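You operate a simulated robot arm through the tools that you are given. There is no shell and no other tool.

The job below is to be done with a simulated two-armed robot. You get a single attempt, and the scene is never put back.

## Task
Reset the beam bender after its stop and get the pump running.
Fine: pump switch off, stop knob out, the lever that the state display names to the middle, then the pump on; leave it running.

Only the result counts: the job must be done as asked and must still hold three seconds after the hand-in. Knocking over, shifting, dropping, spilling or breaking anything else fails it.

## Robot
Two 7-joint arms with fingered hands on one trunk that stands fixed in place. Base frame: the origin is at the foot of the trunk, x ahead of it, y to its left, z up. Lengths are in m, angles in rad, forces in N, time in s.
The left shoulder is at [0.02, 0.269, 1.197], the right one opposite. Payload 5 kg a hand.
The TCP of each hand is the grasp point between the finger pads, 0.042 m short of the fingertips. In the tool frame z runs along the fingers and y along their closing line. The gripper opens to 0.208 m. The gripper's body begins 0.119 m behind the TCP. The gripper is a hand of 4 fingers: y runs from the thumb to the fingers, the wrist lies at [0, 0, -0.317] in the tool frame, and closing takes about 1.5 s.
Orientation is that of the tool frame in the base frame, as a unit quaternion [w, x, y, z]. With the fingers straight down and closing along the base's y, the tool's x points along the base's -x, its y along +y and its z along -z.

## Interface
- The arms move only by the tool step_arm. It takes "left_series", "right_series" or both (then of equal length, played together; a hand with none holds still); each is a list of rows, each a list of 3 entries, a list of its own where there are three numbers: the shift along the tool's x, y, z in m, then the turn, a rotation vector about the tool's x, y, z in rad, then the closure, from 0 (fully open) to 1 (shut). In form: [[[tx, ty, tz], [ax, ay, az], grip], ...]. A call has 1 to 20 rows; each row is the pose to reach, as a shift and turn from the pose commanded when the call began, along the tool's axes at that moment. Each row takes 0.2 s and may step no farther than 0.05 m and 0.15 rad from the row before; otherwise, or with a gripper value out of range, the whole call is refused. A pose out of reach is approached as far as the arm can. The call stops where the force on the tool passes 40 N (or 10 N more than at its start, if that is more) or the arm is blocked; 0.2 s more then pass. Each finger travels about 0.153 m/s and halts on what it meets, pressing with about 26 N; the grip force reading is that of the motor and also rises with nothing between the fingers. The clock runs only during rows and for 0.2 s after the last one: add rows that repeat a pose to give the fingers time. The reply holds the time, the measured pose of the TCP, the force on the tool along the base axes, the opening and the grip force, in the units named above and with some noise, with the torque about the TCP (base axes, N m) and any sound that the robot's microphone picked up.
- Cameras (640 x 400 px; columns grow to the right, rows downward): "scene" is now at [0.1612, -0.0192, 1.5102]; the picture's right is [-0.08, -1.00, 0.00], its down [-0.17, 0.01, -0.99] and it looks along [0.98, -0.08, -0.17] (base axes); focal length 309 px, centre (320, 200). "left" rides on the left gripper at [-0.094, 0.001, -0.146] in its tool frame; the picture's right is [-0.01, -1.00, 0.00], its down [0.84, -0.01, -0.54] and it looks along [0.54, -0.01, 0.84] (tool axes); focal length 280 px, centre (320, 200). "right" rides on the right gripper at [0.093, 0.002, -0.146] in its tool frame; the picture's right is [-0.02, 1.00, 0.00], its down [-0.84, -0.01, -0.54] and it looks along [-0.54, -0.01, 0.84] (tool axes); focal length 280 px, centre (320, 200). There is no depth. A picture from a camera that has moved, and an enlarged one, comes with that camera's place and axes in the base frame and with its lens. The place of the scene camera against the robot may be out by one fixed shift of up to 0.018 m in any direction.
- camera(camera): a new picture of that camera. It takes no simulated time.
- slide_trunk(by): slides the trunk up (or, below 0, down) by that many m; the arms and the scene camera ride with it, the base frame stays. It gives what a move gives, with no picture.
- hand_shape(shape, hand): the hand has 4 fingers and takes this shape, open, in about a second: jaw (thumb against the fingers, like two jaws); tri (thumb and two fingers); tip (a fingertip pinch); poke (one finger out to press); point (the index stretched); flat (the hand flat); cup (the hand cupped); fist (a fist). The gripper value then closes the fingers along that shape, each until it touches; the sizes above hold for jaw. It gives what a move gives, with no picture.
- aim_head(pan, tilt): turns the head with the scene camera to pan (to the left, within 1.396 rad either way) and tilt (down, from -0.506 to 1.204), counted from straight ahead of the robot. It gives what a move gives.
- zoom(camera, box): a new picture of the part [left, top, right, bottom] of that camera's present view, enlarged. It takes no simulated time.
- close_job(): hands the job in; it is judged then, once.

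Nothing tells you positions but the pictures and the camera data. Unless the task says otherwise, let go and move clear before handing in.

The tools are called as a command line: name --argument value ..., lists and objects as JSON in quotes. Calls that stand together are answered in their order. step_arm: Moves the arms, as the interface text tells. Its arguments: {"type":"object","properties":{"left_series":{"type":"array"},"right_series":{"type":"array"}},"required":[]} The other tools are called the same way: slide_trunk (by) slides the trunk up or down; hand_shape (shape, hand) gives the hand a shape; aim_head (pan, tilt) turns the head that bears the scene camera; camera (camera) takes a picture; zoom (camera, box) takes an enlarged picture of a part of a camera's view; close_job () hands the job in.

At the start:

```text
t: 0.0
left_tool_pos: [0.5203, 0.235, 1.4711]
left_tool_rot: [0.0, 0.0, 1.0, 0.0]
left_ft_force: [-0.2, 0.5, -0.1]
left_torque: [0.03, 0.01, 0.03]
left_gripper_width: 0.2078
left_grasp_force: 0.1
left_shape: jaw
right_tool_pos: [0.4352, -0.1706, 1.4681]
right_tool_rot: [0.0, -0.001, 1.0, 0.002]
right_ft_force: [0.8, 0.6, -0.9]
right_torque: [-0.04, 0.0, 0.0]
right_gripper_width: 0.2078
right_grasp_force: 0.0
right_shape: jaw
trunk travel left (down, up): [-0.575, 0.046]
head pan, tilt: [-0.079, 0.173]
```

scene: 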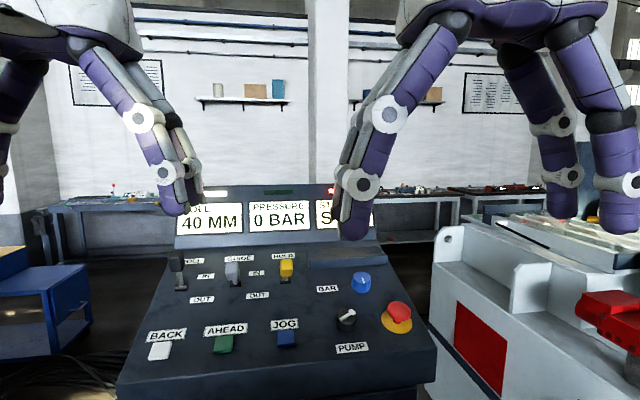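
right: 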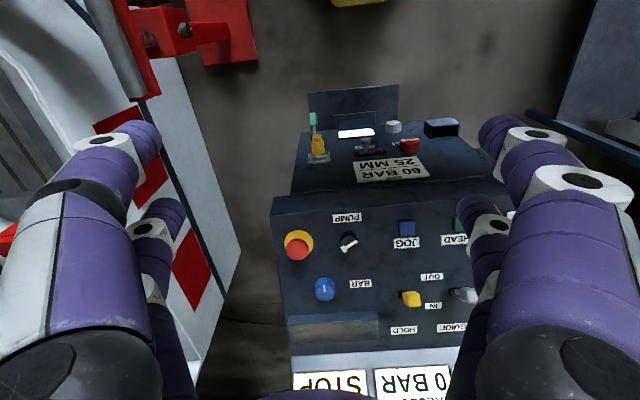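
left: 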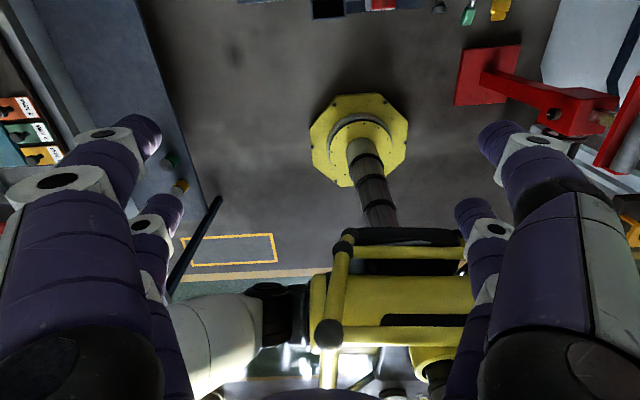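

I see a control console ahead of the robot with a display row (angle 40 MM, PRESSURE 0 BAR, a state display partly hidden by a hand), three levers, a pump switch and a red mushroom stop knob. I'll look closer at the panel before moving anything.

zoom --camera "scene" --box '[140, 170, 440, 370]'

zoom --camera "right" --box '[260, 180, 500, 400]'

zoom --camera "scene" --box '[160, 240, 310, 310]'

```text
2.00 times, centred on (290, 270) of scene
camera zoom: at [0.1612, -0.0192, 1.5102], right [-0.08, -1.0, 0.0], down [-0.17, 0.01, -0.99], along [0.98, -0.08, -0.17], focal length 619 px, centre (380, 60)
```

zoom: 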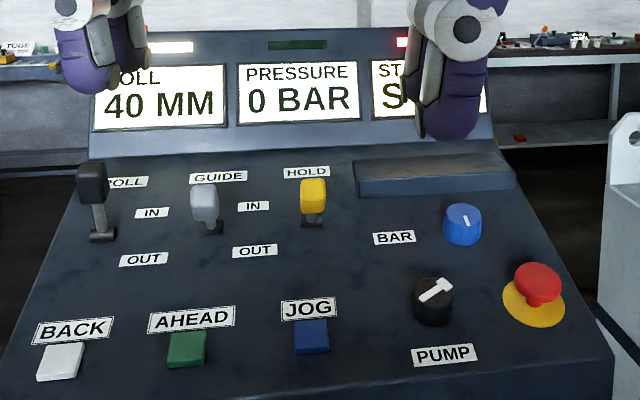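

```text
1.82 times, centred on (380, 290) of right
camera zoom: at [0.3414, -0.1698, 1.6139], right [0.02, 1.0, 0.0], down [0.84, -0.01, 0.54], along [0.54, -0.01, -0.84], focal length 510 px, centre (211, 36)
```

zoom: 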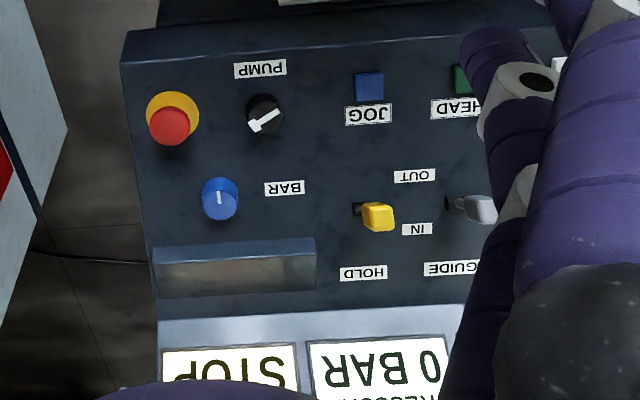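

```text
4.27 times, centred on (235, 275) of scene
camera zoom: at [0.1612, -0.0192, 1.5102], right [-0.08, -1.0, 0.0], down [-0.17, 0.01, -0.99], along [0.98, -0.08, -0.17], focal length 1320 px, centre (683, -120)
```

zoom: 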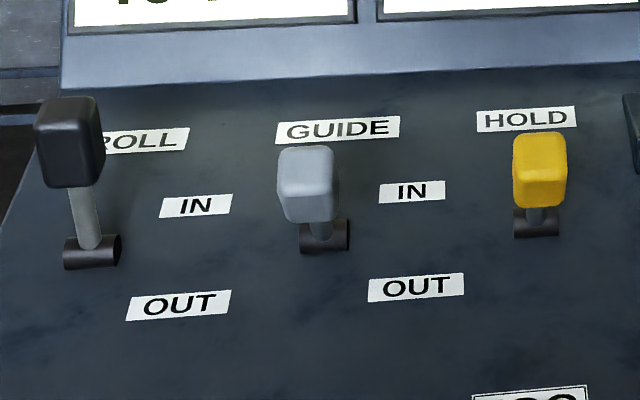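

The state display reads STOP; the stop knob appears to be at about (0.71, -0.22, 1.2) and the console spans roughly y -0.25 to 0.25. I'll move both hands aside a little to clear the view and tilt the head down to the panel.

step_arm --left_series '[[[0, 0.04, 0], [0, 0, 0], 0], [[0, 0.08, 0], [0, 0, 0], 0], [[0, 0.12, 0], [0, 0, 0], 0]]' --right_series '[[[0, -0.04, 0], [0, 0, 0], 0], [[0, -0.08, 0], [0, 0, 0], 0], [[0, -0.12, 0], [0, 0, 0], 0]]'

aim_head --pan 0.0 --tilt 0.6

camera --camera "scene"

camera --camera "right"

```text
t: 0.8
left_tool_pos: [0.5195, 0.3541, 1.4705]
left_tool_rot: [0.001, 0.001, 1.0, 0.0]
left_ft_force: [-1.5, -0.2, 0.0]
left_torque: [0.09, -0.17, -0.01]
left_gripper_width: 0.2078
left_grasp_force: 0.0
left_shape: jaw
right_tool_pos: [0.4327, -0.2864, 1.4681]
right_tool_rot: [0.001, 0.0, 1.0, 0.001]
right_ft_force: [-1.7, 0.6, 0.3]
right_torque: [-0.09, -0.17, 0.0]
right_gripper_width: 0.2079
right_grasp_force: 0.1
right_shape: jaw
trunk travel left (down, up): [-0.575, 0.046]
head pan, tilt: [-0.079, 0.173]
```

```text
t: 1.7
left_tool_pos: [0.5195, 0.355, 1.4706]
left_tool_rot: [0.0, -0.001, 1.0, 0.0]
left_ft_force: [-0.8, -0.4, 0.2]
left_torque: [0.02, -0.09, 0.0]
left_gripper_width: 0.2078
left_grasp_force: 0.1
left_shape: jaw
right_tool_pos: [0.4341, -0.2853, 1.4669]
right_tool_rot: [0.0, 0.0, 1.0, 0.001]
right_ft_force: [-0.2, -0.1, 0.6]
right_torque: [0.0, -0.1, -0.01]
right_gripper_width: 0.208
right_grasp_force: 0.0
right_shape: jaw
trunk travel left (down, up): [-0.575, 0.046]
head pan, tilt: [0.0, 0.6]
```

```text
taken
camera scene: at [0.1562, -0.0121, 1.4711], right [0.0, -1.0, 0.0], down [-0.56, 0.0, -0.83], along [0.83, 0.0, -0.56], focal length 309 px, centre (320, 200)
```

scene: 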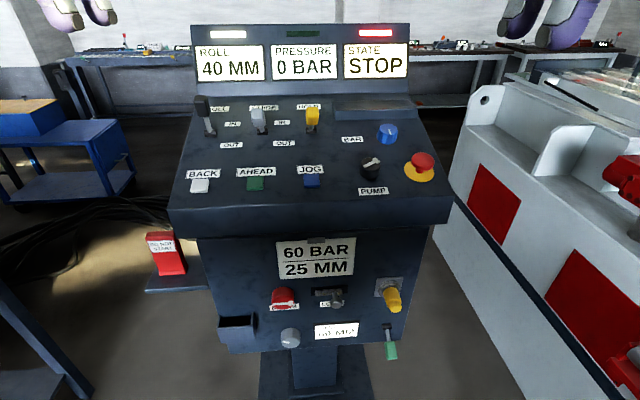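

```text
taken
camera right: at [0.3406, -0.286, 1.6142], right [0.02, 1.0, 0.0], down [0.84, -0.01, 0.54], along [0.54, -0.01, -0.84], focal length 280 px, centre (320, 200)
```

right: 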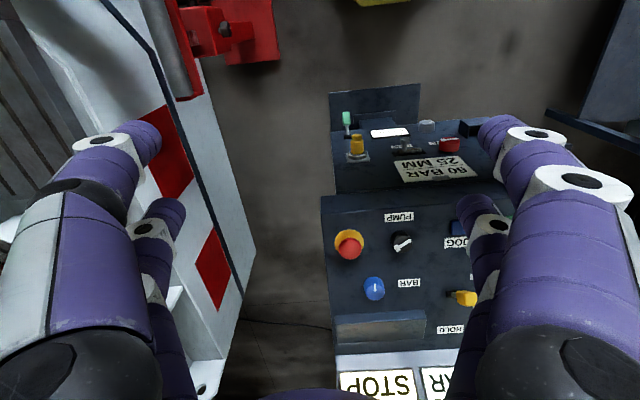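

The view is now clear: the upper panel has the levers, PUMP switch and stop knob, and a lower panel with other controls that I should leave alone. I'll zoom in on the details.

zoom --camera "scene" --box '[180, 80, 340, 200]'

zoom --camera "scene" --box '[320, 100, 460, 200]'

zoom --camera "scene" --box '[190, 220, 430, 370]'

zoom --camera "scene" --box '[180, 15, 420, 115]'

```text
3.33 times, centred on (260, 140) of scene
camera zoom: at [0.1562, -0.0121, 1.4711], right [0.0, -1.0, 0.0], down [-0.56, 0.0, -0.83], along [0.83, 0.0, -0.56], focal length 1031 px, centre (520, 400)
```

zoom: 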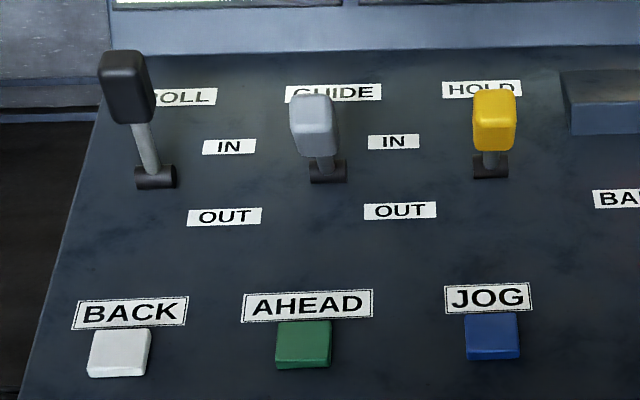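

```text
4.00 times, centred on (390, 150) of scene
camera zoom: at [0.1562, -0.0121, 1.4711], right [0.0, -1.0, 0.0], down [-0.56, 0.0, -0.83], along [0.83, 0.0, -0.56], focal length 1238 px, centre (40, 400)
```

zoom: 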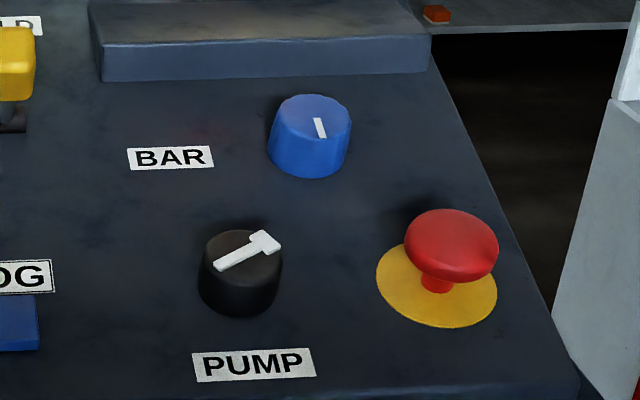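

```text
2.67 times, centred on (310, 295) of scene
camera zoom: at [0.1562, -0.0121, 1.4711], right [0.0, -1.0, 0.0], down [-0.56, 0.0, -0.83], along [0.83, 0.0, -0.56], focal length 825 px, centre (347, -53)
```

zoom: 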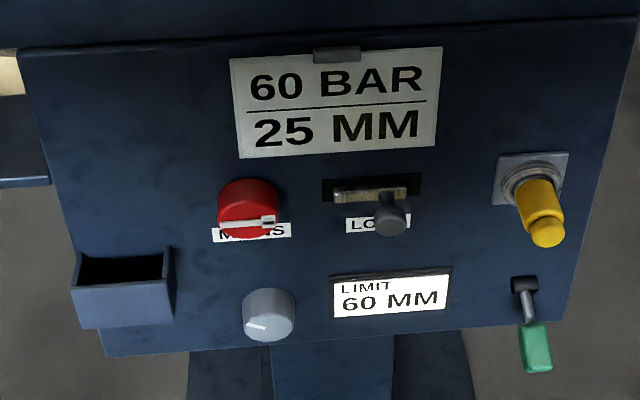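

```text
2.67 times, centred on (300, 65) of scene
camera zoom: at [0.1562, -0.0121, 1.4711], right [0.0, -1.0, 0.0], down [-0.56, 0.0, -0.83], along [0.83, 0.0, -0.56], focal length 825 px, centre (373, 560)
```

zoom: 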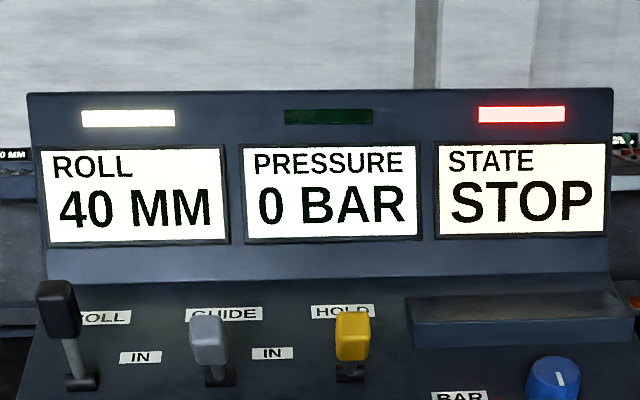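

The pump switch is a black knob with a white arrow now pointing up-right, the stop knob a red mushroom over a yellow disc, and the ROLL lever leans upslope. I'll zoom the right hand camera to triangulate these against the scene camera.

zoom --camera "right" --box '[310, 180, 500, 300]'

zoom --camera "right" --box '[310, 280, 500, 400]'

```text
3.33 times, centred on (405, 240) of right
camera zoom: at [0.3406, -0.286, 1.6142], right [0.02, 1.0, 0.0], down [0.84, -0.01, 0.54], along [0.54, -0.01, -0.84], focal length 935 px, centre (37, 67)
```

zoom: 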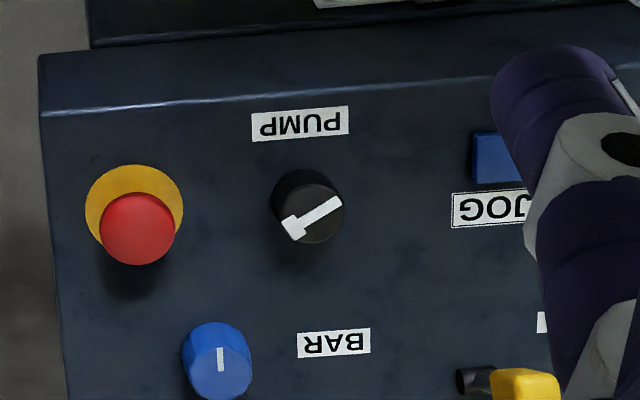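

```text
3.33 times, centred on (405, 340) of right
camera zoom: at [0.3406, -0.286, 1.6142], right [0.02, 1.0, 0.0], down [0.84, -0.01, 0.54], along [0.54, -0.01, -0.84], focal length 935 px, centre (37, -267)
```

zoom: 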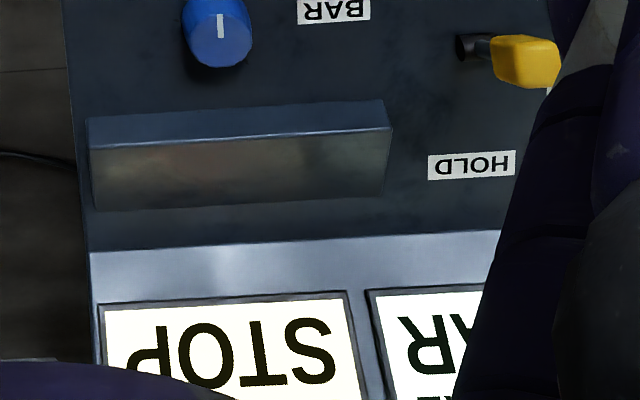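

From triangulation the panel slopes up about 17° away from the robot; the pump knob sits near (0.745, -0.12, 1.145-1.17), and the stop knob near (0.75, -0.23, 1.145-1.18). I'll try the "tip" shape on the right hand in free air to learn its geometry.

hand_shape --hand "right" --shape "tip"

aim_head --pan -0.6 --tilt 0.2

camera --camera "scene"

camera --camera "right"

```text
t: 2.6
left_tool_pos: [0.5206, 0.3541, 1.4687]
left_tool_rot: [0.0, 0.0, 1.0, 0.0]
left_ft_force: [0.2, 0.1, -1.1]
left_torque: [0.01, 0.0, 0.03]
left_gripper_width: 0.208
left_grasp_force: 0.1
left_shape: jaw
right_tool_pos: [0.4351, -0.2861, 1.468]
right_tool_rot: [0.0, 0.0, 1.0, 0.001]
right_ft_force: [0.6, 1.0, 0.1]
right_torque: [-0.03, 0.0, -0.03]
right_gripper_width: 0.2078
right_grasp_force: 0.0
right_shape: tip
trunk travel left (down, up): [-0.575, 0.046]
head pan, tilt: [0.0, 0.6]
```

```text
t: 3.6
left_tool_pos: [0.5203, 0.3546, 1.4698]
left_tool_rot: [0.0, -0.001, 1.0, 0.0]
left_ft_force: [0.2, 0.9, -0.9]
left_torque: [0.01, 0.03, 0.02]
left_gripper_width: 0.2079
left_grasp_force: 0.1
left_shape: jaw
right_tool_pos: [0.4343, -0.2872, 1.4669]
right_tool_rot: [0.0, 0.0, 1.0, 0.0]
right_ft_force: [0.8, 0.8, -0.7]
right_torque: [0.01, 0.0, -0.01]
right_gripper_width: 0.2081
right_grasp_force: 0.0
right_shape: tip
trunk travel left (down, up): [-0.575, 0.046]
head pan, tilt: [-0.6, 0.201]
```

```text
taken
camera scene: at [0.1455, -0.0646, 1.5076], right [-0.56, -0.83, 0.0], down [-0.17, 0.11, -0.98], along [0.81, -0.55, -0.2], focal length 309 px, centre (320, 200)
```

scene: 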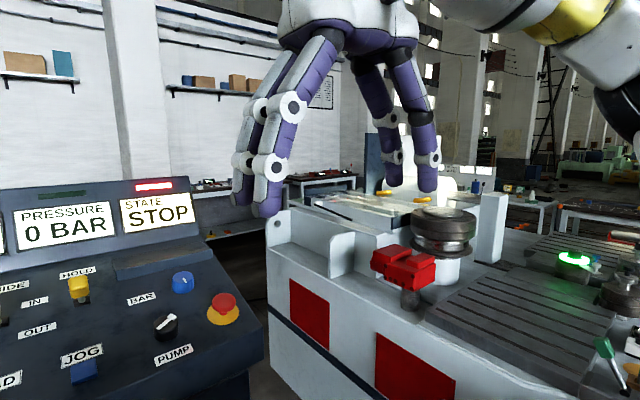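

```text
taken
camera right: at [0.3416, -0.286, 1.6139], right [0.02, 1.0, 0.0], down [0.84, -0.01, 0.54], along [0.54, -0.01, -0.84], focal length 280 px, centre (320, 200)
```

right: 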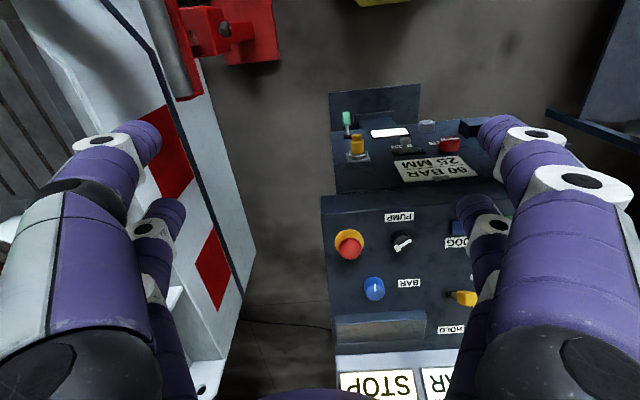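

In the open state "tip" looks just like "jaw": two fingers face two fingers. I'll close it partway in free air to see how the fingertips move.

step_arm --right_series '[[[0, 0, 0], [0, 0, 0], 0.7], [[0, 0, 0], [0, 0, 0], 0.7], [[0, 0, 0], [0, 0, 0], 0.7], [[0, 0, 0], [0, 0, 0], 0.7], [[0, 0, 0], [0, 0, 0], 0.7], [[0, 0, 0], [0, 0, 0], 0.7]]'

camera --camera "scene"

camera --camera "right"

```text
t: 5.0
left_tool_pos: [0.5222, 0.3547, 1.4695]
left_tool_rot: [-0.001, 0.0, 1.0, -0.001]
left_ft_force: [0.1, 0.2, 0.4]
left_torque: [0.01, 0.02, 0.01]
left_gripper_width: 0.2078
left_grasp_force: 0.0
left_shape: jaw
right_tool_pos: [0.4341, -0.2867, 1.4675]
right_tool_rot: [0.001, 0.0, 1.0, 0.001]
right_ft_force: [0.2, 0.7, -0.8]
right_torque: [0.0, 0.0, -0.01]
right_gripper_width: 0.0629
right_grasp_force: 0.0
right_shape: tip
trunk travel left (down, up): [-0.575, 0.046]
head pan, tilt: [-0.6, 0.201]
```

```text
taken
camera scene: at [0.1453, -0.0646, 1.5076], right [-0.56, -0.83, 0.0], down [-0.16, 0.11, -0.98], along [0.81, -0.55, -0.2], focal length 309 px, centre (320, 200)
```

scene: 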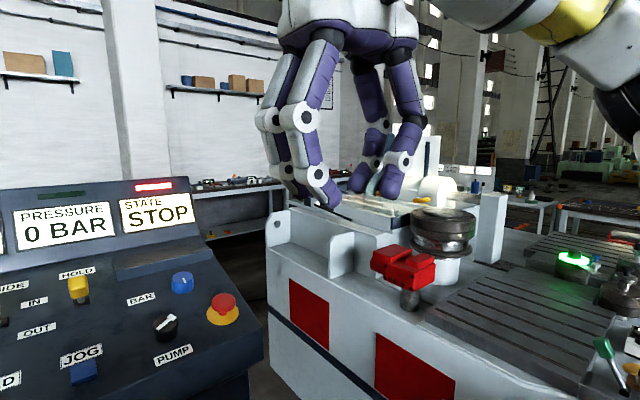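

```text
taken
camera right: at [0.3416, -0.2862, 1.6139], right [0.02, 1.0, 0.0], down [0.84, -0.01, 0.54], along [0.54, -0.01, -0.84], focal length 280 px, centre (320, 200)
```

right: 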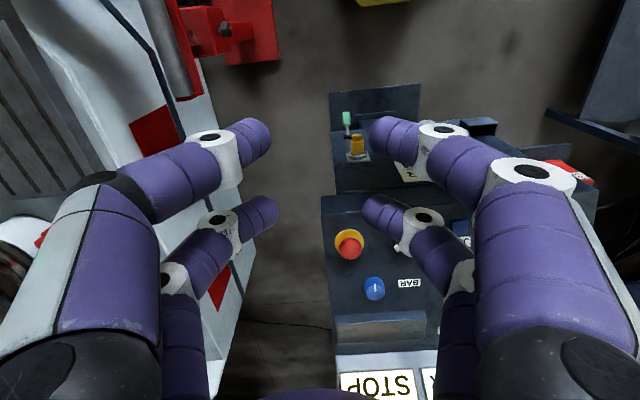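

In "tip" all four fingers curl inward as two pairs about 0.056 m apart along tool x. I'll check the "tri" shape the same way.

hand_shape --hand "right" --shape "tri"

step_arm --right_series '[[[0, 0, 0], [0, 0, 0], 0.7], [[0, 0, 0], [0, 0, 0], 0.7], [[0, 0, 0], [0, 0, 0], 0.7], [[0, 0, 0], [0, 0, 0], 0.7], [[0, 0, 0], [0, 0, 0], 0.7], [[0, 0, 0], [0, 0, 0], 0.7]]'

camera --camera "scene"

camera --camera "right"

```text
t: 5.9
left_tool_pos: [0.5212, 0.3553, 1.4701]
left_tool_rot: [0.0, 0.0, 1.0, 0.0]
left_ft_force: [-0.9, -1.1, 0.3]
left_torque: [0.03, 0.01, -0.03]
left_gripper_width: 0.2081
left_grasp_force: 0.0
left_shape: jaw
right_tool_pos: [0.4364, -0.2861, 1.4665]
right_tool_rot: [0.0, 0.0, 1.0, 0.0]
right_ft_force: [0.5, 0.0, 1.1]
right_torque: [0.0, -0.01, 0.01]
right_gripper_width: 0.2077
right_grasp_force: 0.2
right_shape: tri
trunk travel left (down, up): [-0.575, 0.046]
head pan, tilt: [-0.6, 0.201]
```

```text
t: 7.3
left_tool_pos: [0.522, 0.3544, 1.4693]
left_tool_rot: [0.0, 0.0, 1.0, 0.0]
left_ft_force: [0.5, 0.4, 0.4]
left_torque: [0.01, 0.0, 0.01]
left_gripper_width: 0.208
left_grasp_force: 0.1
left_shape: jaw
right_tool_pos: [0.4349, -0.2859, 1.4679]
right_tool_rot: [0.0, -0.001, 1.0, 0.001]
right_ft_force: [-0.1, -0.6, 0.2]
right_torque: [0.02, 0.0, -0.02]
right_gripper_width: 0.0626
right_grasp_force: 0.1
right_shape: tri
trunk travel left (down, up): [-0.575, 0.046]
head pan, tilt: [-0.6, 0.201]
```

```text
taken
camera scene: at [0.1453, -0.0646, 1.5076], right [-0.56, -0.83, 0.0], down [-0.16, 0.11, -0.98], along [0.81, -0.55, -0.2], focal length 309 px, centre (320, 200)
```

scene: 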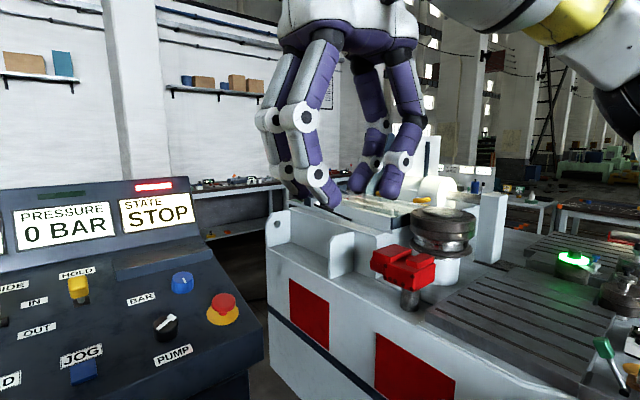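

```text
taken
camera right: at [0.3415, -0.2862, 1.6139], right [0.02, 1.0, 0.0], down [0.84, -0.01, 0.54], along [0.54, -0.01, -0.84], focal length 280 px, centre (320, 200)
```

right: 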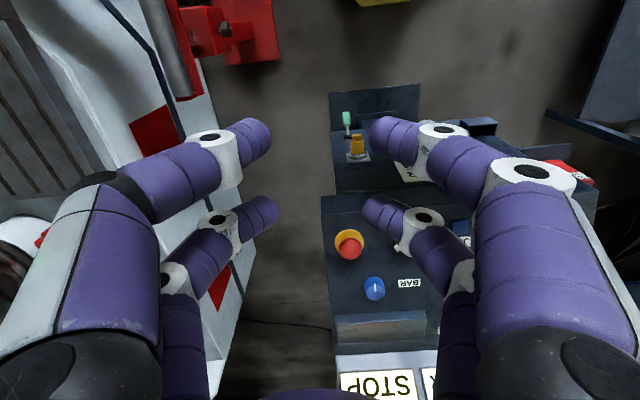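

"tri" looks identical to "tip" when partly closed. I'll check "poke", which may leave a single finger useful for pushing a lever.

hand_shape --hand "right" --shape "poke"

camera --camera "scene"

camera --camera "right"

```text
t: 8.2
left_tool_pos: [0.521, 0.3543, 1.4699]
left_tool_rot: [0.0, 0.0, 1.0, 0.0]
left_ft_force: [-0.5, -0.3, -0.3]
left_torque: [-0.02, -0.03, 0.01]
left_gripper_width: 0.208
left_grasp_force: 0.0
left_shape: jaw
right_tool_pos: [0.4355, -0.2871, 1.467]
right_tool_rot: [0.0, 0.0, 1.0, 0.001]
right_ft_force: [-0.5, -0.3, 0.0]
right_torque: [0.0, -0.02, 0.01]
right_gripper_width: 0.0004
right_grasp_force: 0.1
right_shape: poke
trunk travel left (down, up): [-0.575, 0.046]
head pan, tilt: [-0.6, 0.201]
```

```text
taken
camera scene: at [0.1453, -0.0646, 1.5076], right [-0.56, -0.83, 0.0], down [-0.16, 0.11, -0.98], along [0.81, -0.55, -0.2], focal length 309 px, centre (320, 200)
```

scene: 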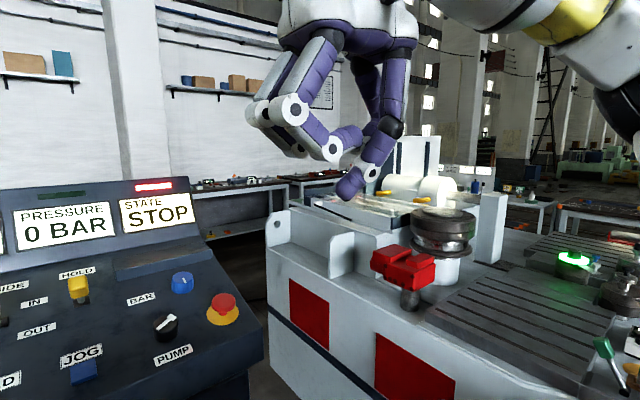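

```text
taken
camera right: at [0.3415, -0.2861, 1.6139], right [0.02, 1.0, 0.0], down [0.84, -0.01, 0.54], along [0.54, -0.01, -0.84], focal length 280 px, centre (320, 200)
```

right: 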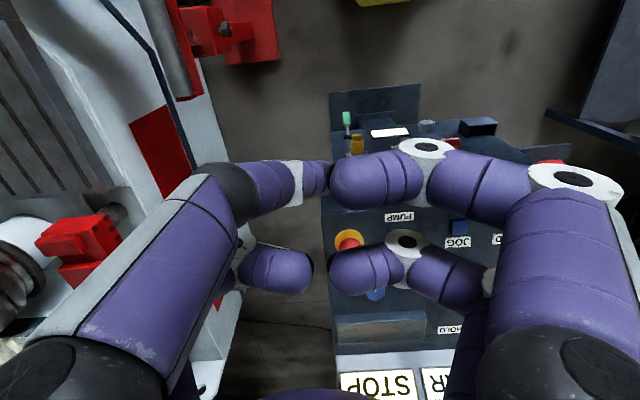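

"poke" closes the hand with one finger out. For the knob I'll use the four-finger "jaw" grip; next I bring the right hand over the pump knob, tilted 0.30 rad to match the panel normal, with the fingers pre-closed to about 8.5 cm.

hand_shape --hand "right" --shape "jaw"

step_arm --right_series '[[[-0.03, 0.0185, 0.02], [0, -0.033, 0], 0.6], [[-0.06, 0.037, 0.04], [0, -0.067, 0], 0.6], [[-0.09, 0.0555, 0.06], [0, -0.1, 0], 0.6], [[-0.12, 0.074, 0.08], [0, -0.133, 0], 0.6], [[-0.15, 0.0925, 0.1], [0, -0.167, 0], 0.6], [[-0.18, 0.111, 0.12], [0, -0.2, 0], 0.6], [[-0.21, 0.1295, 0.14], [0, -0.233, 0], 0.6], [[-0.24, 0.148, 0.16], [0, -0.267, 0], 0.6], [[-0.269, 0.166, 0.18], [0, -0.3, 0], 0.6], [[-0.269, 0.166, 0.18], [0, -0.3, 0], 0.6]]'

aim_head --pan -0.15 --tilt 0.6

camera --camera "scene"

camera --camera "right"

```text
t: 9.1
left_tool_pos: [0.5209, 0.3553, 1.4696]
left_tool_rot: [-0.001, 0.0, 1.0, 0.0]
left_ft_force: [0.2, 0.4, 0.3]
left_torque: [0.01, 0.01, 0.0]
left_gripper_width: 0.2081
left_grasp_force: 0.1
left_shape: jaw
right_tool_pos: [0.4362, -0.2867, 1.466]
right_tool_rot: [0.0, 0.0, 1.0, 0.0]
right_ft_force: [-0.3, -0.3, 0.5]
right_torque: [-0.01, 0.01, -0.01]
right_gripper_width: 0.2078
right_grasp_force: 0.1
right_shape: jaw
trunk travel left (down, up): [-0.575, 0.046]
head pan, tilt: [-0.6, 0.201]
```

```text
t: 11.3
left_tool_pos: [0.5195, 0.3543, 1.4701]
left_tool_rot: [0.001, 0.0, 1.0, 0.0]
left_ft_force: [0.0, -0.4, 0.4]
left_torque: [0.04, -0.07, -0.01]
left_gripper_width: 0.2077
left_grasp_force: 0.0
left_shape: jaw
right_tool_pos: [0.7041, -0.126, 1.2883]
right_tool_rot: [0.149, 0.001, 0.989, 0.001]
right_ft_force: [-0.8, -1.1, 0.5]
right_torque: [0.07, -0.09, 0.02]
right_gripper_width: 0.0836
right_grasp_force: 0.1
right_shape: jaw
trunk travel left (down, up): [-0.575, 0.046]
head pan, tilt: [-0.6, 0.201]
```

```text
t: 12.2
left_tool_pos: [0.5211, 0.3549, 1.4694]
left_tool_rot: [0.0, 0.0, 1.0, -0.001]
left_ft_force: [-0.5, -0.1, 0.2]
left_torque: [0.03, 0.0, 0.0]
left_gripper_width: 0.2079
left_grasp_force: 0.1
left_shape: jaw
right_tool_pos: [0.7043, -0.1247, 1.2883]
right_tool_rot: [0.149, 0.0, 0.989, 0.0]
right_ft_force: [0.0, -0.3, 0.0]
right_torque: [0.03, -0.01, 0.04]
right_gripper_width: 0.0837
right_grasp_force: 0.1
right_shape: jaw
trunk travel left (down, up): [-0.575, 0.046]
head pan, tilt: [-0.15, 0.6]
```

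```text
taken
camera scene: at [0.1557, -0.0254, 1.471], right [-0.15, -0.99, 0.0], down [-0.56, 0.08, -0.83], along [0.82, -0.12, -0.56], focal length 309 px, centre (320, 200)
```

scene: 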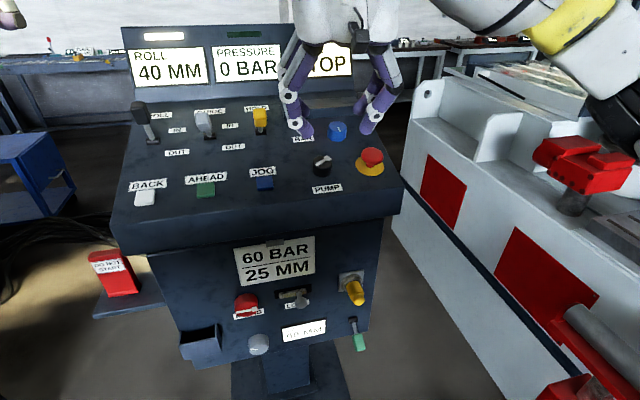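

```text
taken
camera right: at [0.5707, -0.1235, 1.4006], right [0.01, 1.0, 0.01], down [0.65, -0.01, 0.76], along [0.76, -0.01, -0.65], focal length 280 px, centre (320, 200)
```

right: 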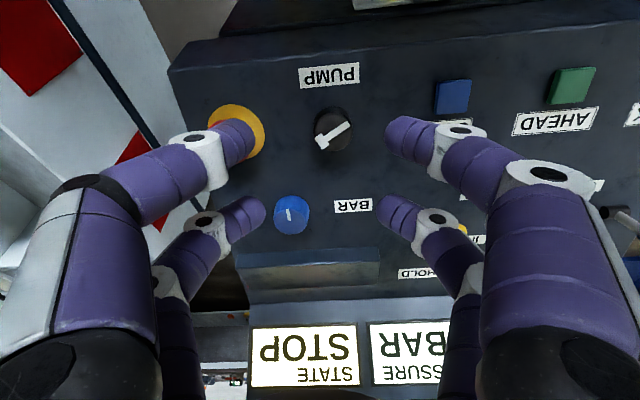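

The hand hovers over the panel; the pump knob is visible between the fingertips in the hand camera. I'll zoom in to measure it precisely.

zoom --camera "right" --box '[200, 60, 400, 185]'

zoom --camera "scene" --box '[260, 90, 420, 200]'

```text
3.20 times, centred on (300, 122) of right
camera zoom: at [0.5707, -0.1235, 1.4006], right [0.01, 1.0, 0.01], down [0.65, -0.01, 0.76], along [0.76, -0.01, -0.65], focal length 897 px, centre (384, 448)
```

zoom: 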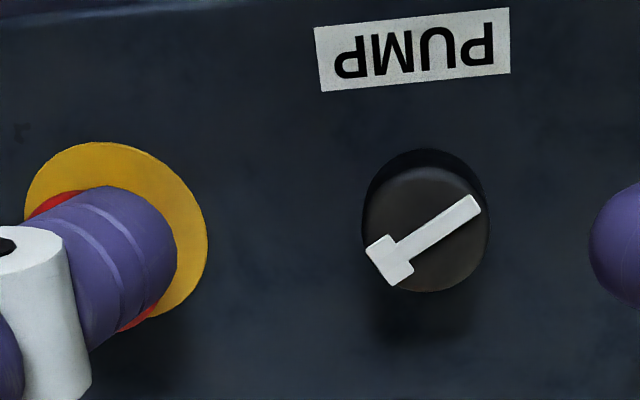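

```text
3.64 times, centred on (340, 145) of scene
camera zoom: at [0.1557, -0.0254, 1.471], right [-0.15, -0.99, 0.0], down [-0.56, 0.08, -0.83], along [0.82, -0.12, -0.56], focal length 1125 px, centre (247, 400)
```

zoom: 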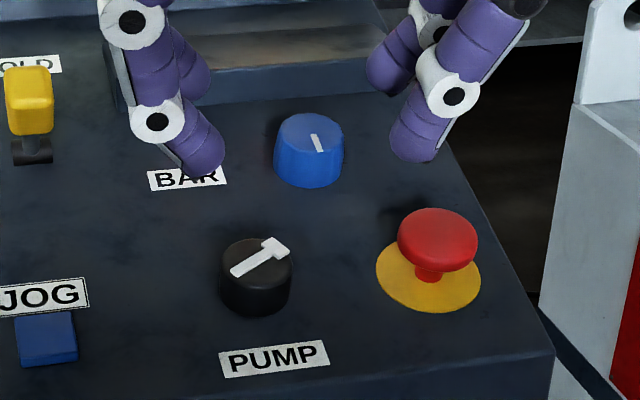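

From two hand-camera views I place the pump knob's foot at about (0.766, -0.112, 1.122), 26 mm tall and 44 mm across. I'll centre the hand on its axis and pre-turn it clockwise by about 1 rad so that it can then turn the knob counter-clockwise.

step_arm --right_series '[[[-0.002, 0.003, 0], [0, 0, 0.14], 0.6], [[-0.004, 0.006, 0], [0, 0, 0.28], 0.6], [[-0.006, 0.009, 0], [0, 0, 0.42], 0.6], [[-0.008, 0.012, 0], [0, 0, 0.56], 0.6], [[-0.0098, 0.0137, 0], [0, 0, 0.7], 0.6], [[-0.0098, 0.0137, 0], [0, 0, 0.84], 0.6], [[-0.0098, 0.0137, 0], [0, 0, 0.98], 0.6], [[-0.0098, 0.0137, 0], [0, 0, 0.98], 0.6]]'

camera --camera "right"

camera --camera "scene"

```text
t: 14.0
left_tool_pos: [0.5216, 0.3554, 1.4704]
left_tool_rot: [0.0, 0.0, 1.0, 0.001]
left_ft_force: [0.1, 0.3, 0.3]
left_torque: [-0.01, -0.02, -0.01]
left_gripper_width: 0.2082
left_grasp_force: 0.0
left_shape: jaw
right_tool_pos: [0.7138, -0.1101, 1.2889]
right_tool_rot: [0.131, 0.467, 0.872, 0.07]
right_ft_force: [-0.5, 1.2, -0.3]
right_torque: [-0.04, 0.0, -0.04]
right_gripper_width: 0.0838
right_grasp_force: 0.1
right_shape: jaw
trunk travel left (down, up): [-0.575, 0.046]
head pan, tilt: [-0.15, 0.6]
```

```text
taken
camera right: at [0.6216, -0.0327, 1.4148], right [0.8, 0.54, 0.25], down [0.28, -0.71, 0.65], along [0.53, -0.45, -0.72], focal length 280 px, centre (320, 200)
```

right: 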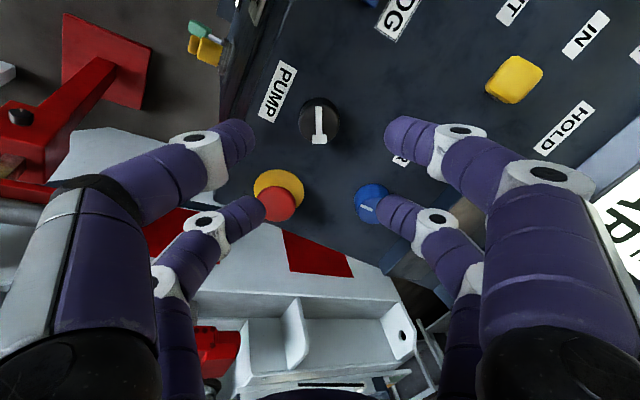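

```text
taken
camera scene: at [0.1558, -0.0252, 1.4709], right [-0.15, -0.99, 0.0], down [-0.56, 0.08, -0.83], along [0.82, -0.12, -0.56], focal length 309 px, centre (320, 200)
```

scene: 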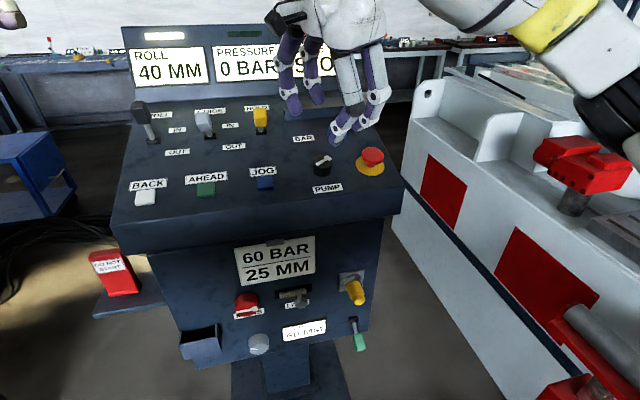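

The pump knob is now centred between the fingers, with the arrow pointing straight down in the hand image. I'll descend 8 cm along the panel normal and recheck alignment.

step_arm --right_series '[[[0, 0, 0.03], [0, 0, 0], 0.6], [[0, 0, 0.06], [0, 0, 0], 0.6], [[0, 0, 0.08], [0, 0, 0], 0.6], [[0, 0, 0.08], [0, 0, 0], 0.6]]'

camera --camera "right"

zoom --camera "scene" --box '[240, 70, 440, 200]'

```text
t: 15.0
left_tool_pos: [0.5202, 0.3549, 1.4697]
left_tool_rot: [0.0, -0.001, 1.0, -0.001]
left_ft_force: [-0.6, 0.3, -0.1]
left_torque: [-0.02, -0.1, -0.02]
left_gripper_width: 0.208
left_grasp_force: 0.0
left_shape: jaw
right_tool_pos: [0.7347, -0.109, 1.2128]
right_tool_rot: [0.132, 0.466, 0.872, 0.071]
right_ft_force: [-1.2, 0.4, 0.2]
right_torque: [-0.01, -0.05, 0.01]
right_gripper_width: 0.0834
right_grasp_force: 0.1
right_shape: jaw
trunk travel left (down, up): [-0.575, 0.046]
head pan, tilt: [-0.15, 0.6]
```

```text
taken
camera right: at [0.6436, -0.0319, 1.3387], right [0.8, 0.54, 0.25], down [0.28, -0.71, 0.65], along [0.53, -0.45, -0.72], focal length 280 px, centre (320, 200)
```

right: 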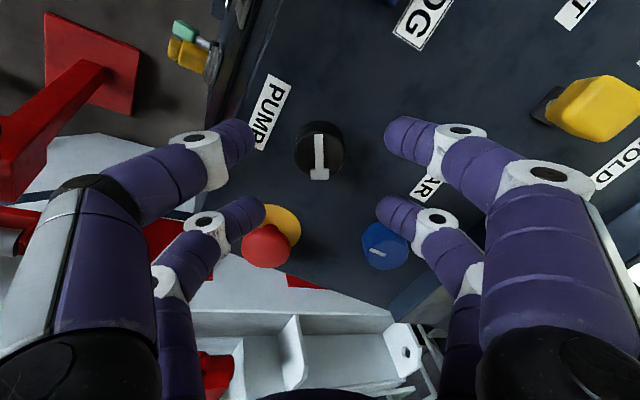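

```text
3.08 times, centred on (340, 135) of scene
camera zoom: at [0.1552, -0.0251, 1.471], right [-0.15, -0.99, 0.0], down [-0.56, 0.08, -0.83], along [0.82, -0.12, -0.56], focal length 952 px, centre (258, 400)
```

zoom: 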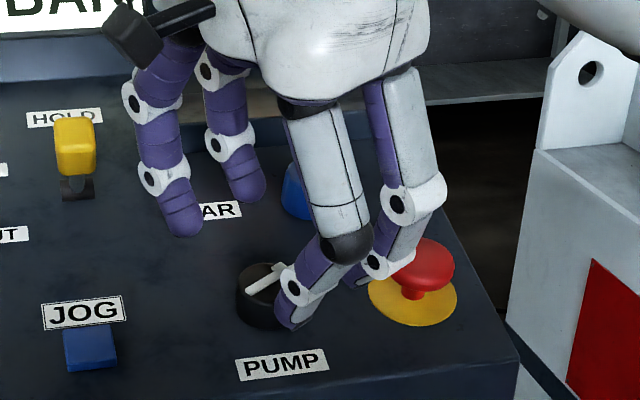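

The fingers straddle the knob with a few cm of clearance to the stop cap. I'll zoom to check the centring before the final descent.

zoom --camera "right" --box '[240, 90, 400, 190]'

```text
4.00 times, centred on (320, 140) of right
camera zoom: at [0.6436, -0.0319, 1.3387], right [0.8, 0.54, 0.25], down [0.28, -0.71, 0.65], along [0.53, -0.45, -0.72], focal length 1122 px, centre (320, 440)
```

zoom: 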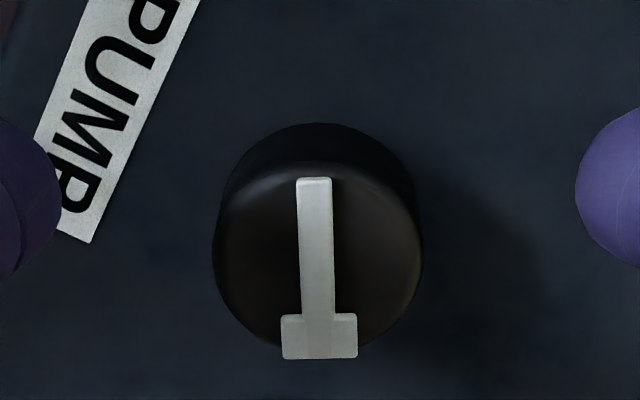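

Centring is within a millimetre and the knob top is about 7 cm below the TCP. I'll descend 4.3 cm slowly, so that the fingertips stay about 1 cm off the panel.

step_arm --right_series '[[[0, 0, 0.012], [0, 0, 0], 0.6], [[0, 0, 0.024], [0, 0, 0], 0.6], [[0, 0, 0.034], [0, 0, 0], 0.6], [[0, 0, 0.04], [0, 0, 0], 0.6], [[0, 0, 0.043], [0, 0, 0], 0.6], [[0, 0, 0.043], [0, 0, 0], 0.6]]'

camera --camera "right"

zoom --camera "scene" --box '[240, 70, 440, 200]'

```text
t: 16.4
left_tool_pos: [0.5206, 0.3549, 1.4695]
left_tool_rot: [0.0, 0.0, 1.0, 0.001]
left_ft_force: [-1.2, 0.1, -0.4]
left_torque: [-0.01, -0.01, 0.0]
left_gripper_width: 0.2079
left_grasp_force: 0.1
left_shape: jaw
right_tool_pos: [0.7501, -0.1107, 1.172]
right_tool_rot: [0.132, 0.466, 0.872, 0.071]
right_ft_force: [-0.4, -0.1, 0.0]
right_torque: [0.02, -0.04, -0.03]
right_gripper_width: 0.0838
right_grasp_force: 0.0
right_shape: jaw
trunk travel left (down, up): [-0.575, 0.046]
head pan, tilt: [-0.15, 0.6]
```

```text
taken
camera right: at [0.6574, -0.0324, 1.2972], right [0.8, 0.54, 0.25], down [0.28, -0.71, 0.65], along [0.53, -0.45, -0.72], focal length 280 px, centre (320, 200)
```

right: 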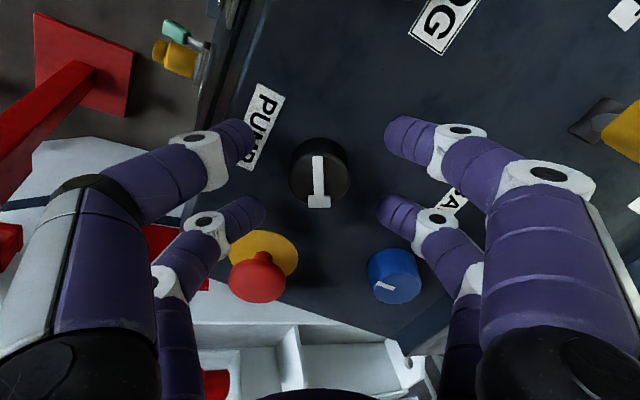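

```text
3.08 times, centred on (340, 135) of scene
camera zoom: at [0.1557, -0.0252, 1.4709], right [-0.15, -0.99, 0.0], down [-0.56, 0.08, -0.83], along [0.82, -0.12, -0.56], focal length 952 px, centre (258, 400)
```

zoom: 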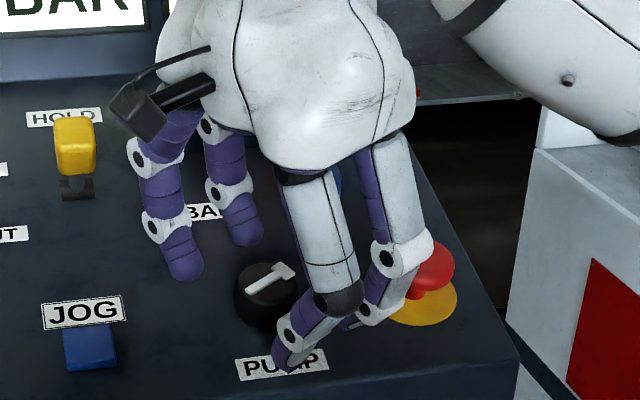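

The TCP is on the knob axis with the knob top between the pads. I'll close the fingers on the knob now.

step_arm --right_series '[[[0, 0, 0], [0, 0, 0], 0.75], [[0, 0, 0], [0, 0, 0], 0.8], [[0, 0, 0], [0, 0, 0], 0.9], [[0, 0, 0], [0, 0, 0], 0.9], [[0, 0, 0], [0, 0, 0], 0.9]]'

camera --camera "right"

zoom --camera "scene" --box '[240, 70, 440, 200]'

```text
t: 17.6
left_tool_pos: [0.5208, 0.3549, 1.4696]
left_tool_rot: [0.0, 0.0, 1.0, 0.0]
left_ft_force: [0.2, -0.7, 0.6]
left_torque: [-0.03, 0.0, -0.05]
left_gripper_width: 0.2077
left_grasp_force: 0.1
left_shape: jaw
right_tool_pos: [0.7504, -0.1099, 1.1725]
right_tool_rot: [0.131, 0.466, 0.872, 0.071]
right_ft_force: [0.5, 0.7, 0.4]
right_torque: [0.02, 0.01, -0.01]
right_gripper_width: 0.0213
right_grasp_force: 0.1
right_shape: jaw
trunk travel left (down, up): [-0.575, 0.046]
head pan, tilt: [-0.15, 0.6]
```

```text
taken
camera right: at [0.6575, -0.0323, 1.2972], right [0.8, 0.54, 0.25], down [0.28, -0.71, 0.65], along [0.53, -0.45, -0.72], focal length 280 px, centre (320, 200)
```

right: 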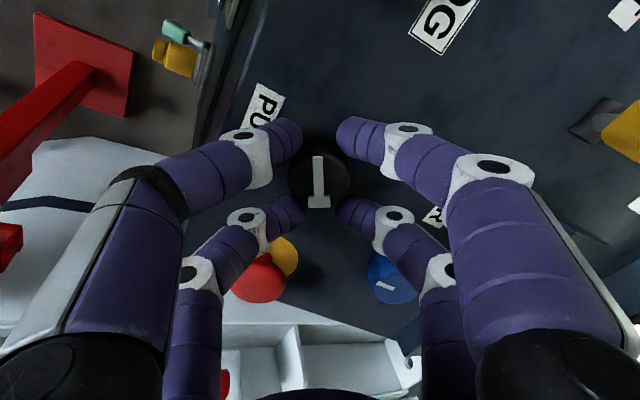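

```text
3.08 times, centred on (340, 135) of scene
camera zoom: at [0.1558, -0.0252, 1.4709], right [-0.15, -0.99, 0.0], down [-0.56, 0.08, -0.83], along [0.82, -0.12, -0.56], focal length 952 px, centre (258, 400)
```

zoom: 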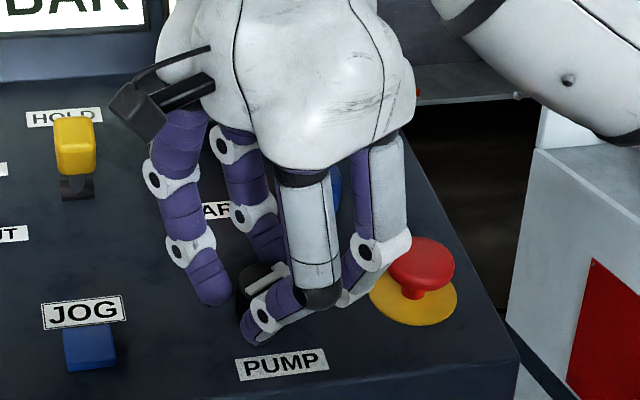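

The opening reads 2.1 cm with no grip force: the finger pairs straddle the knob along tool x without pressing yet. I'll close further and watch the grip force.

step_arm --right_series '[[[0, 0, 0], [0, 0, 0], 0.95], [[0, 0, 0], [0, 0, 0], 1.0], [[0, 0, 0], [0, 0, 0], 1.0], [[0, 0, 0], [0, 0, 0], 1.0]]'

zoom --camera "right" --box '[220, 90, 420, 240]'

```text
t: 18.6
left_tool_pos: [0.5208, 0.3555, 1.4696]
left_tool_rot: [0.0, -0.001, 1.0, 0.0]
left_ft_force: [-0.5, -0.3, 0.2]
left_torque: [0.03, 0.02, -0.02]
left_gripper_width: 0.208
left_grasp_force: 0.1
left_shape: jaw
right_tool_pos: [0.7503, -0.1098, 1.1721]
right_tool_rot: [0.131, 0.466, 0.872, 0.071]
right_ft_force: [1.3, 3.7, -6.3]
right_torque: [0.07, 0.0, 0.02]
right_gripper_width: 0.0004
right_grasp_force: 26.1
right_shape: jaw
trunk travel left (down, up): [-0.575, 0.046]
head pan, tilt: [-0.15, 0.6]
```

```text
2.67 times, centred on (320, 165) of right
camera zoom: at [0.6579, -0.032, 1.2967], right [0.8, 0.54, 0.25], down [0.28, -0.71, 0.65], along [0.53, -0.45, -0.72], focal length 748 px, centre (320, 293)
```

zoom: 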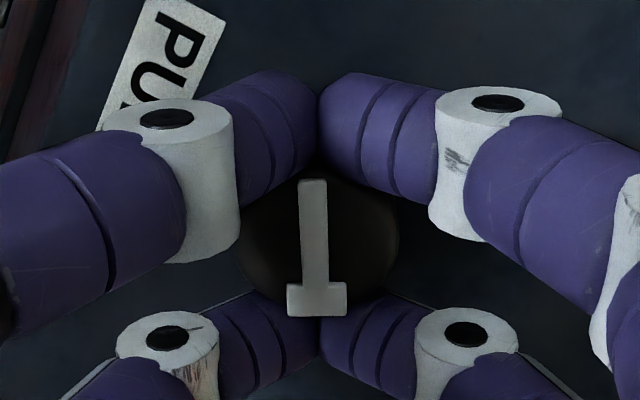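

The pairs closed fully in front of and behind the knob, so this grip only cages it. I'll open, shift 3 cm along tool x so that one finger pair is centred on the knob, and pinch it across its diameter.

step_arm --right_series '[[[0, 0, 0], [0, 0, 0], 0.8], [[0, 0, 0], [0, 0, 0], 0.6], [[0, 0, 0], [0, 0, 0], 0.6], [[0, 0, 0], [0, 0, 0], 0.6], [[0.01, 0, 0], [0, 0, 0], 0.6], [[0.02, 0, 0], [0, 0, 0], 0.6], [[0.03, 0, 0], [0, 0, 0], 0.6], [[0.03, 0, 0], [0, 0, 0], 0.6]]'

camera --camera "right"

zoom --camera "scene" --box '[240, 70, 440, 200]'

```text
t: 20.4
left_tool_pos: [0.5209, 0.3546, 1.47]
left_tool_rot: [0.0, 0.0, 1.0, 0.0]
left_ft_force: [0.4, -0.9, 0.5]
left_torque: [0.0, 0.02, 0.05]
left_gripper_width: 0.2079
left_grasp_force: 0.1
left_shape: jaw
right_tool_pos: [0.7354, -0.0847, 1.1683]
right_tool_rot: [0.132, 0.466, 0.872, 0.07]
right_ft_force: [0.0, -0.2, 0.0]
right_torque: [0.04, -0.01, -0.03]
right_gripper_width: 0.0827
right_grasp_force: 0.0
right_shape: jaw
trunk travel left (down, up): [-0.575, 0.046]
head pan, tilt: [-0.15, 0.6]
```

```text
taken
camera right: at [0.6423, -0.0073, 1.2924], right [0.8, 0.54, 0.25], down [0.28, -0.71, 0.65], along [0.53, -0.45, -0.72], focal length 280 px, centre (320, 200)
```

right: 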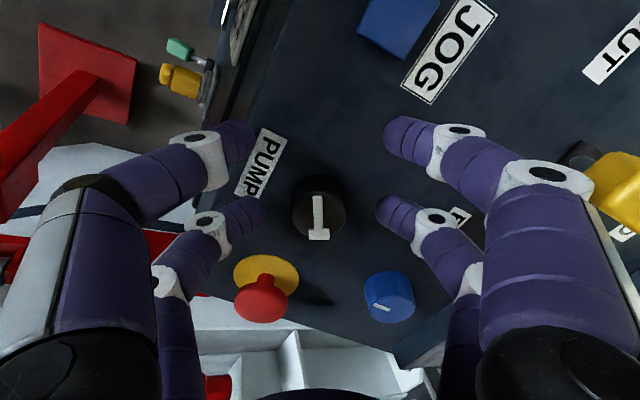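

```text
3.08 times, centred on (340, 135) of scene
camera zoom: at [0.1558, -0.0255, 1.4709], right [-0.15, -0.99, 0.0], down [-0.56, 0.08, -0.83], along [0.82, -0.12, -0.56], focal length 952 px, centre (258, 400)
```

zoom: 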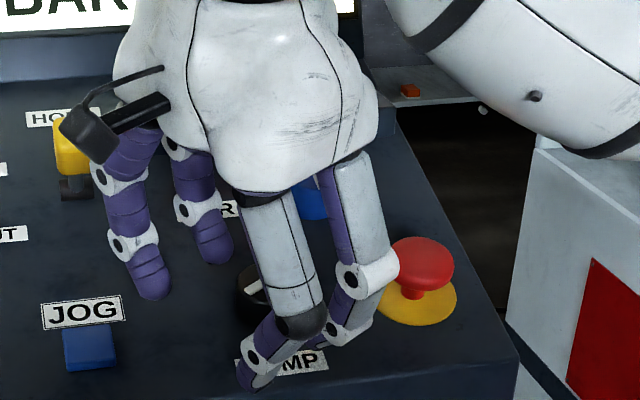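

The far finger pair now flanks the knob's centre. I'll close on it.

step_arm --right_series '[[[0, 0, 0], [0, 0, 0], 0.7], [[0, 0, 0], [0, 0, 0], 0.8], [[0, 0, 0], [0, 0, 0], 0.9], [[0, 0, 0], [0, 0, 0], 1.0], [[0, 0, 0], [0, 0, 0], 1.0], [[0, 0, 0], [0, 0, 0], 1.0]]'

camera --camera "right"

zoom --camera "scene" --box '[240, 70, 440, 200]'

```text
t: 21.8
left_tool_pos: [0.5224, 0.3544, 1.4694]
left_tool_rot: [0.0, 0.0, 1.0, 0.0]
left_ft_force: [-0.3, 0.7, 0.3]
left_torque: [-0.02, 0.0, 0.01]
left_gripper_width: 0.208
left_grasp_force: 0.1
left_shape: jaw
right_tool_pos: [0.7346, -0.0858, 1.1675]
right_tool_rot: [0.132, 0.466, 0.872, 0.071]
right_ft_force: [1.4, -0.9, -4.2]
right_torque: [0.14, 0.04, 0.02]
right_gripper_width: 0.004
right_grasp_force: 26.0
right_shape: jaw
trunk travel left (down, up): [-0.575, 0.046]
head pan, tilt: [-0.15, 0.6]
```

```text
taken
camera right: at [0.6427, -0.0072, 1.2918], right [0.8, 0.54, 0.25], down [0.28, -0.71, 0.65], along [0.53, -0.45, -0.72], focal length 280 px, centre (320, 200)
```

right: 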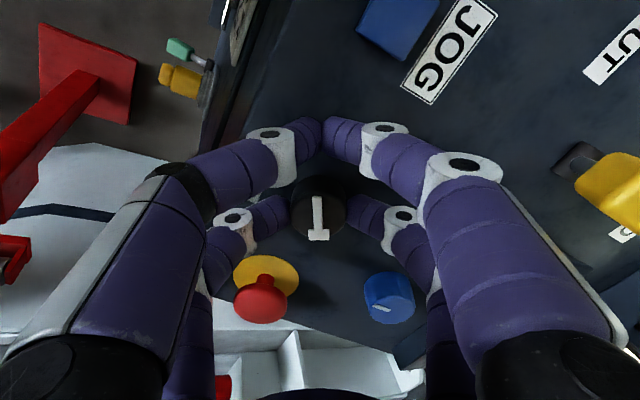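

```text
3.08 times, centred on (340, 135) of scene
camera zoom: at [0.1562, -0.0253, 1.4708], right [-0.15, -0.99, 0.0], down [-0.56, 0.08, -0.82], along [0.82, -0.12, -0.57], focal length 952 px, centre (258, 400)
```

zoom: 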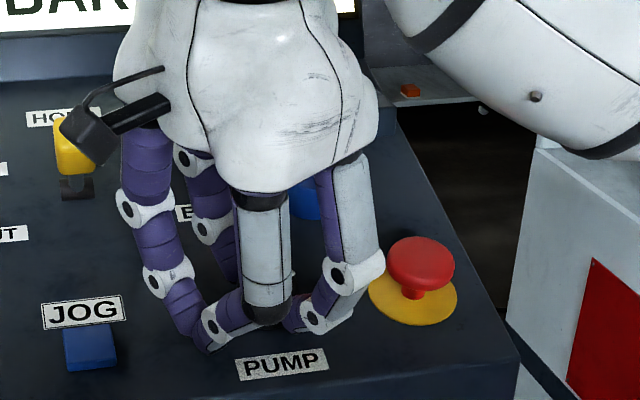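

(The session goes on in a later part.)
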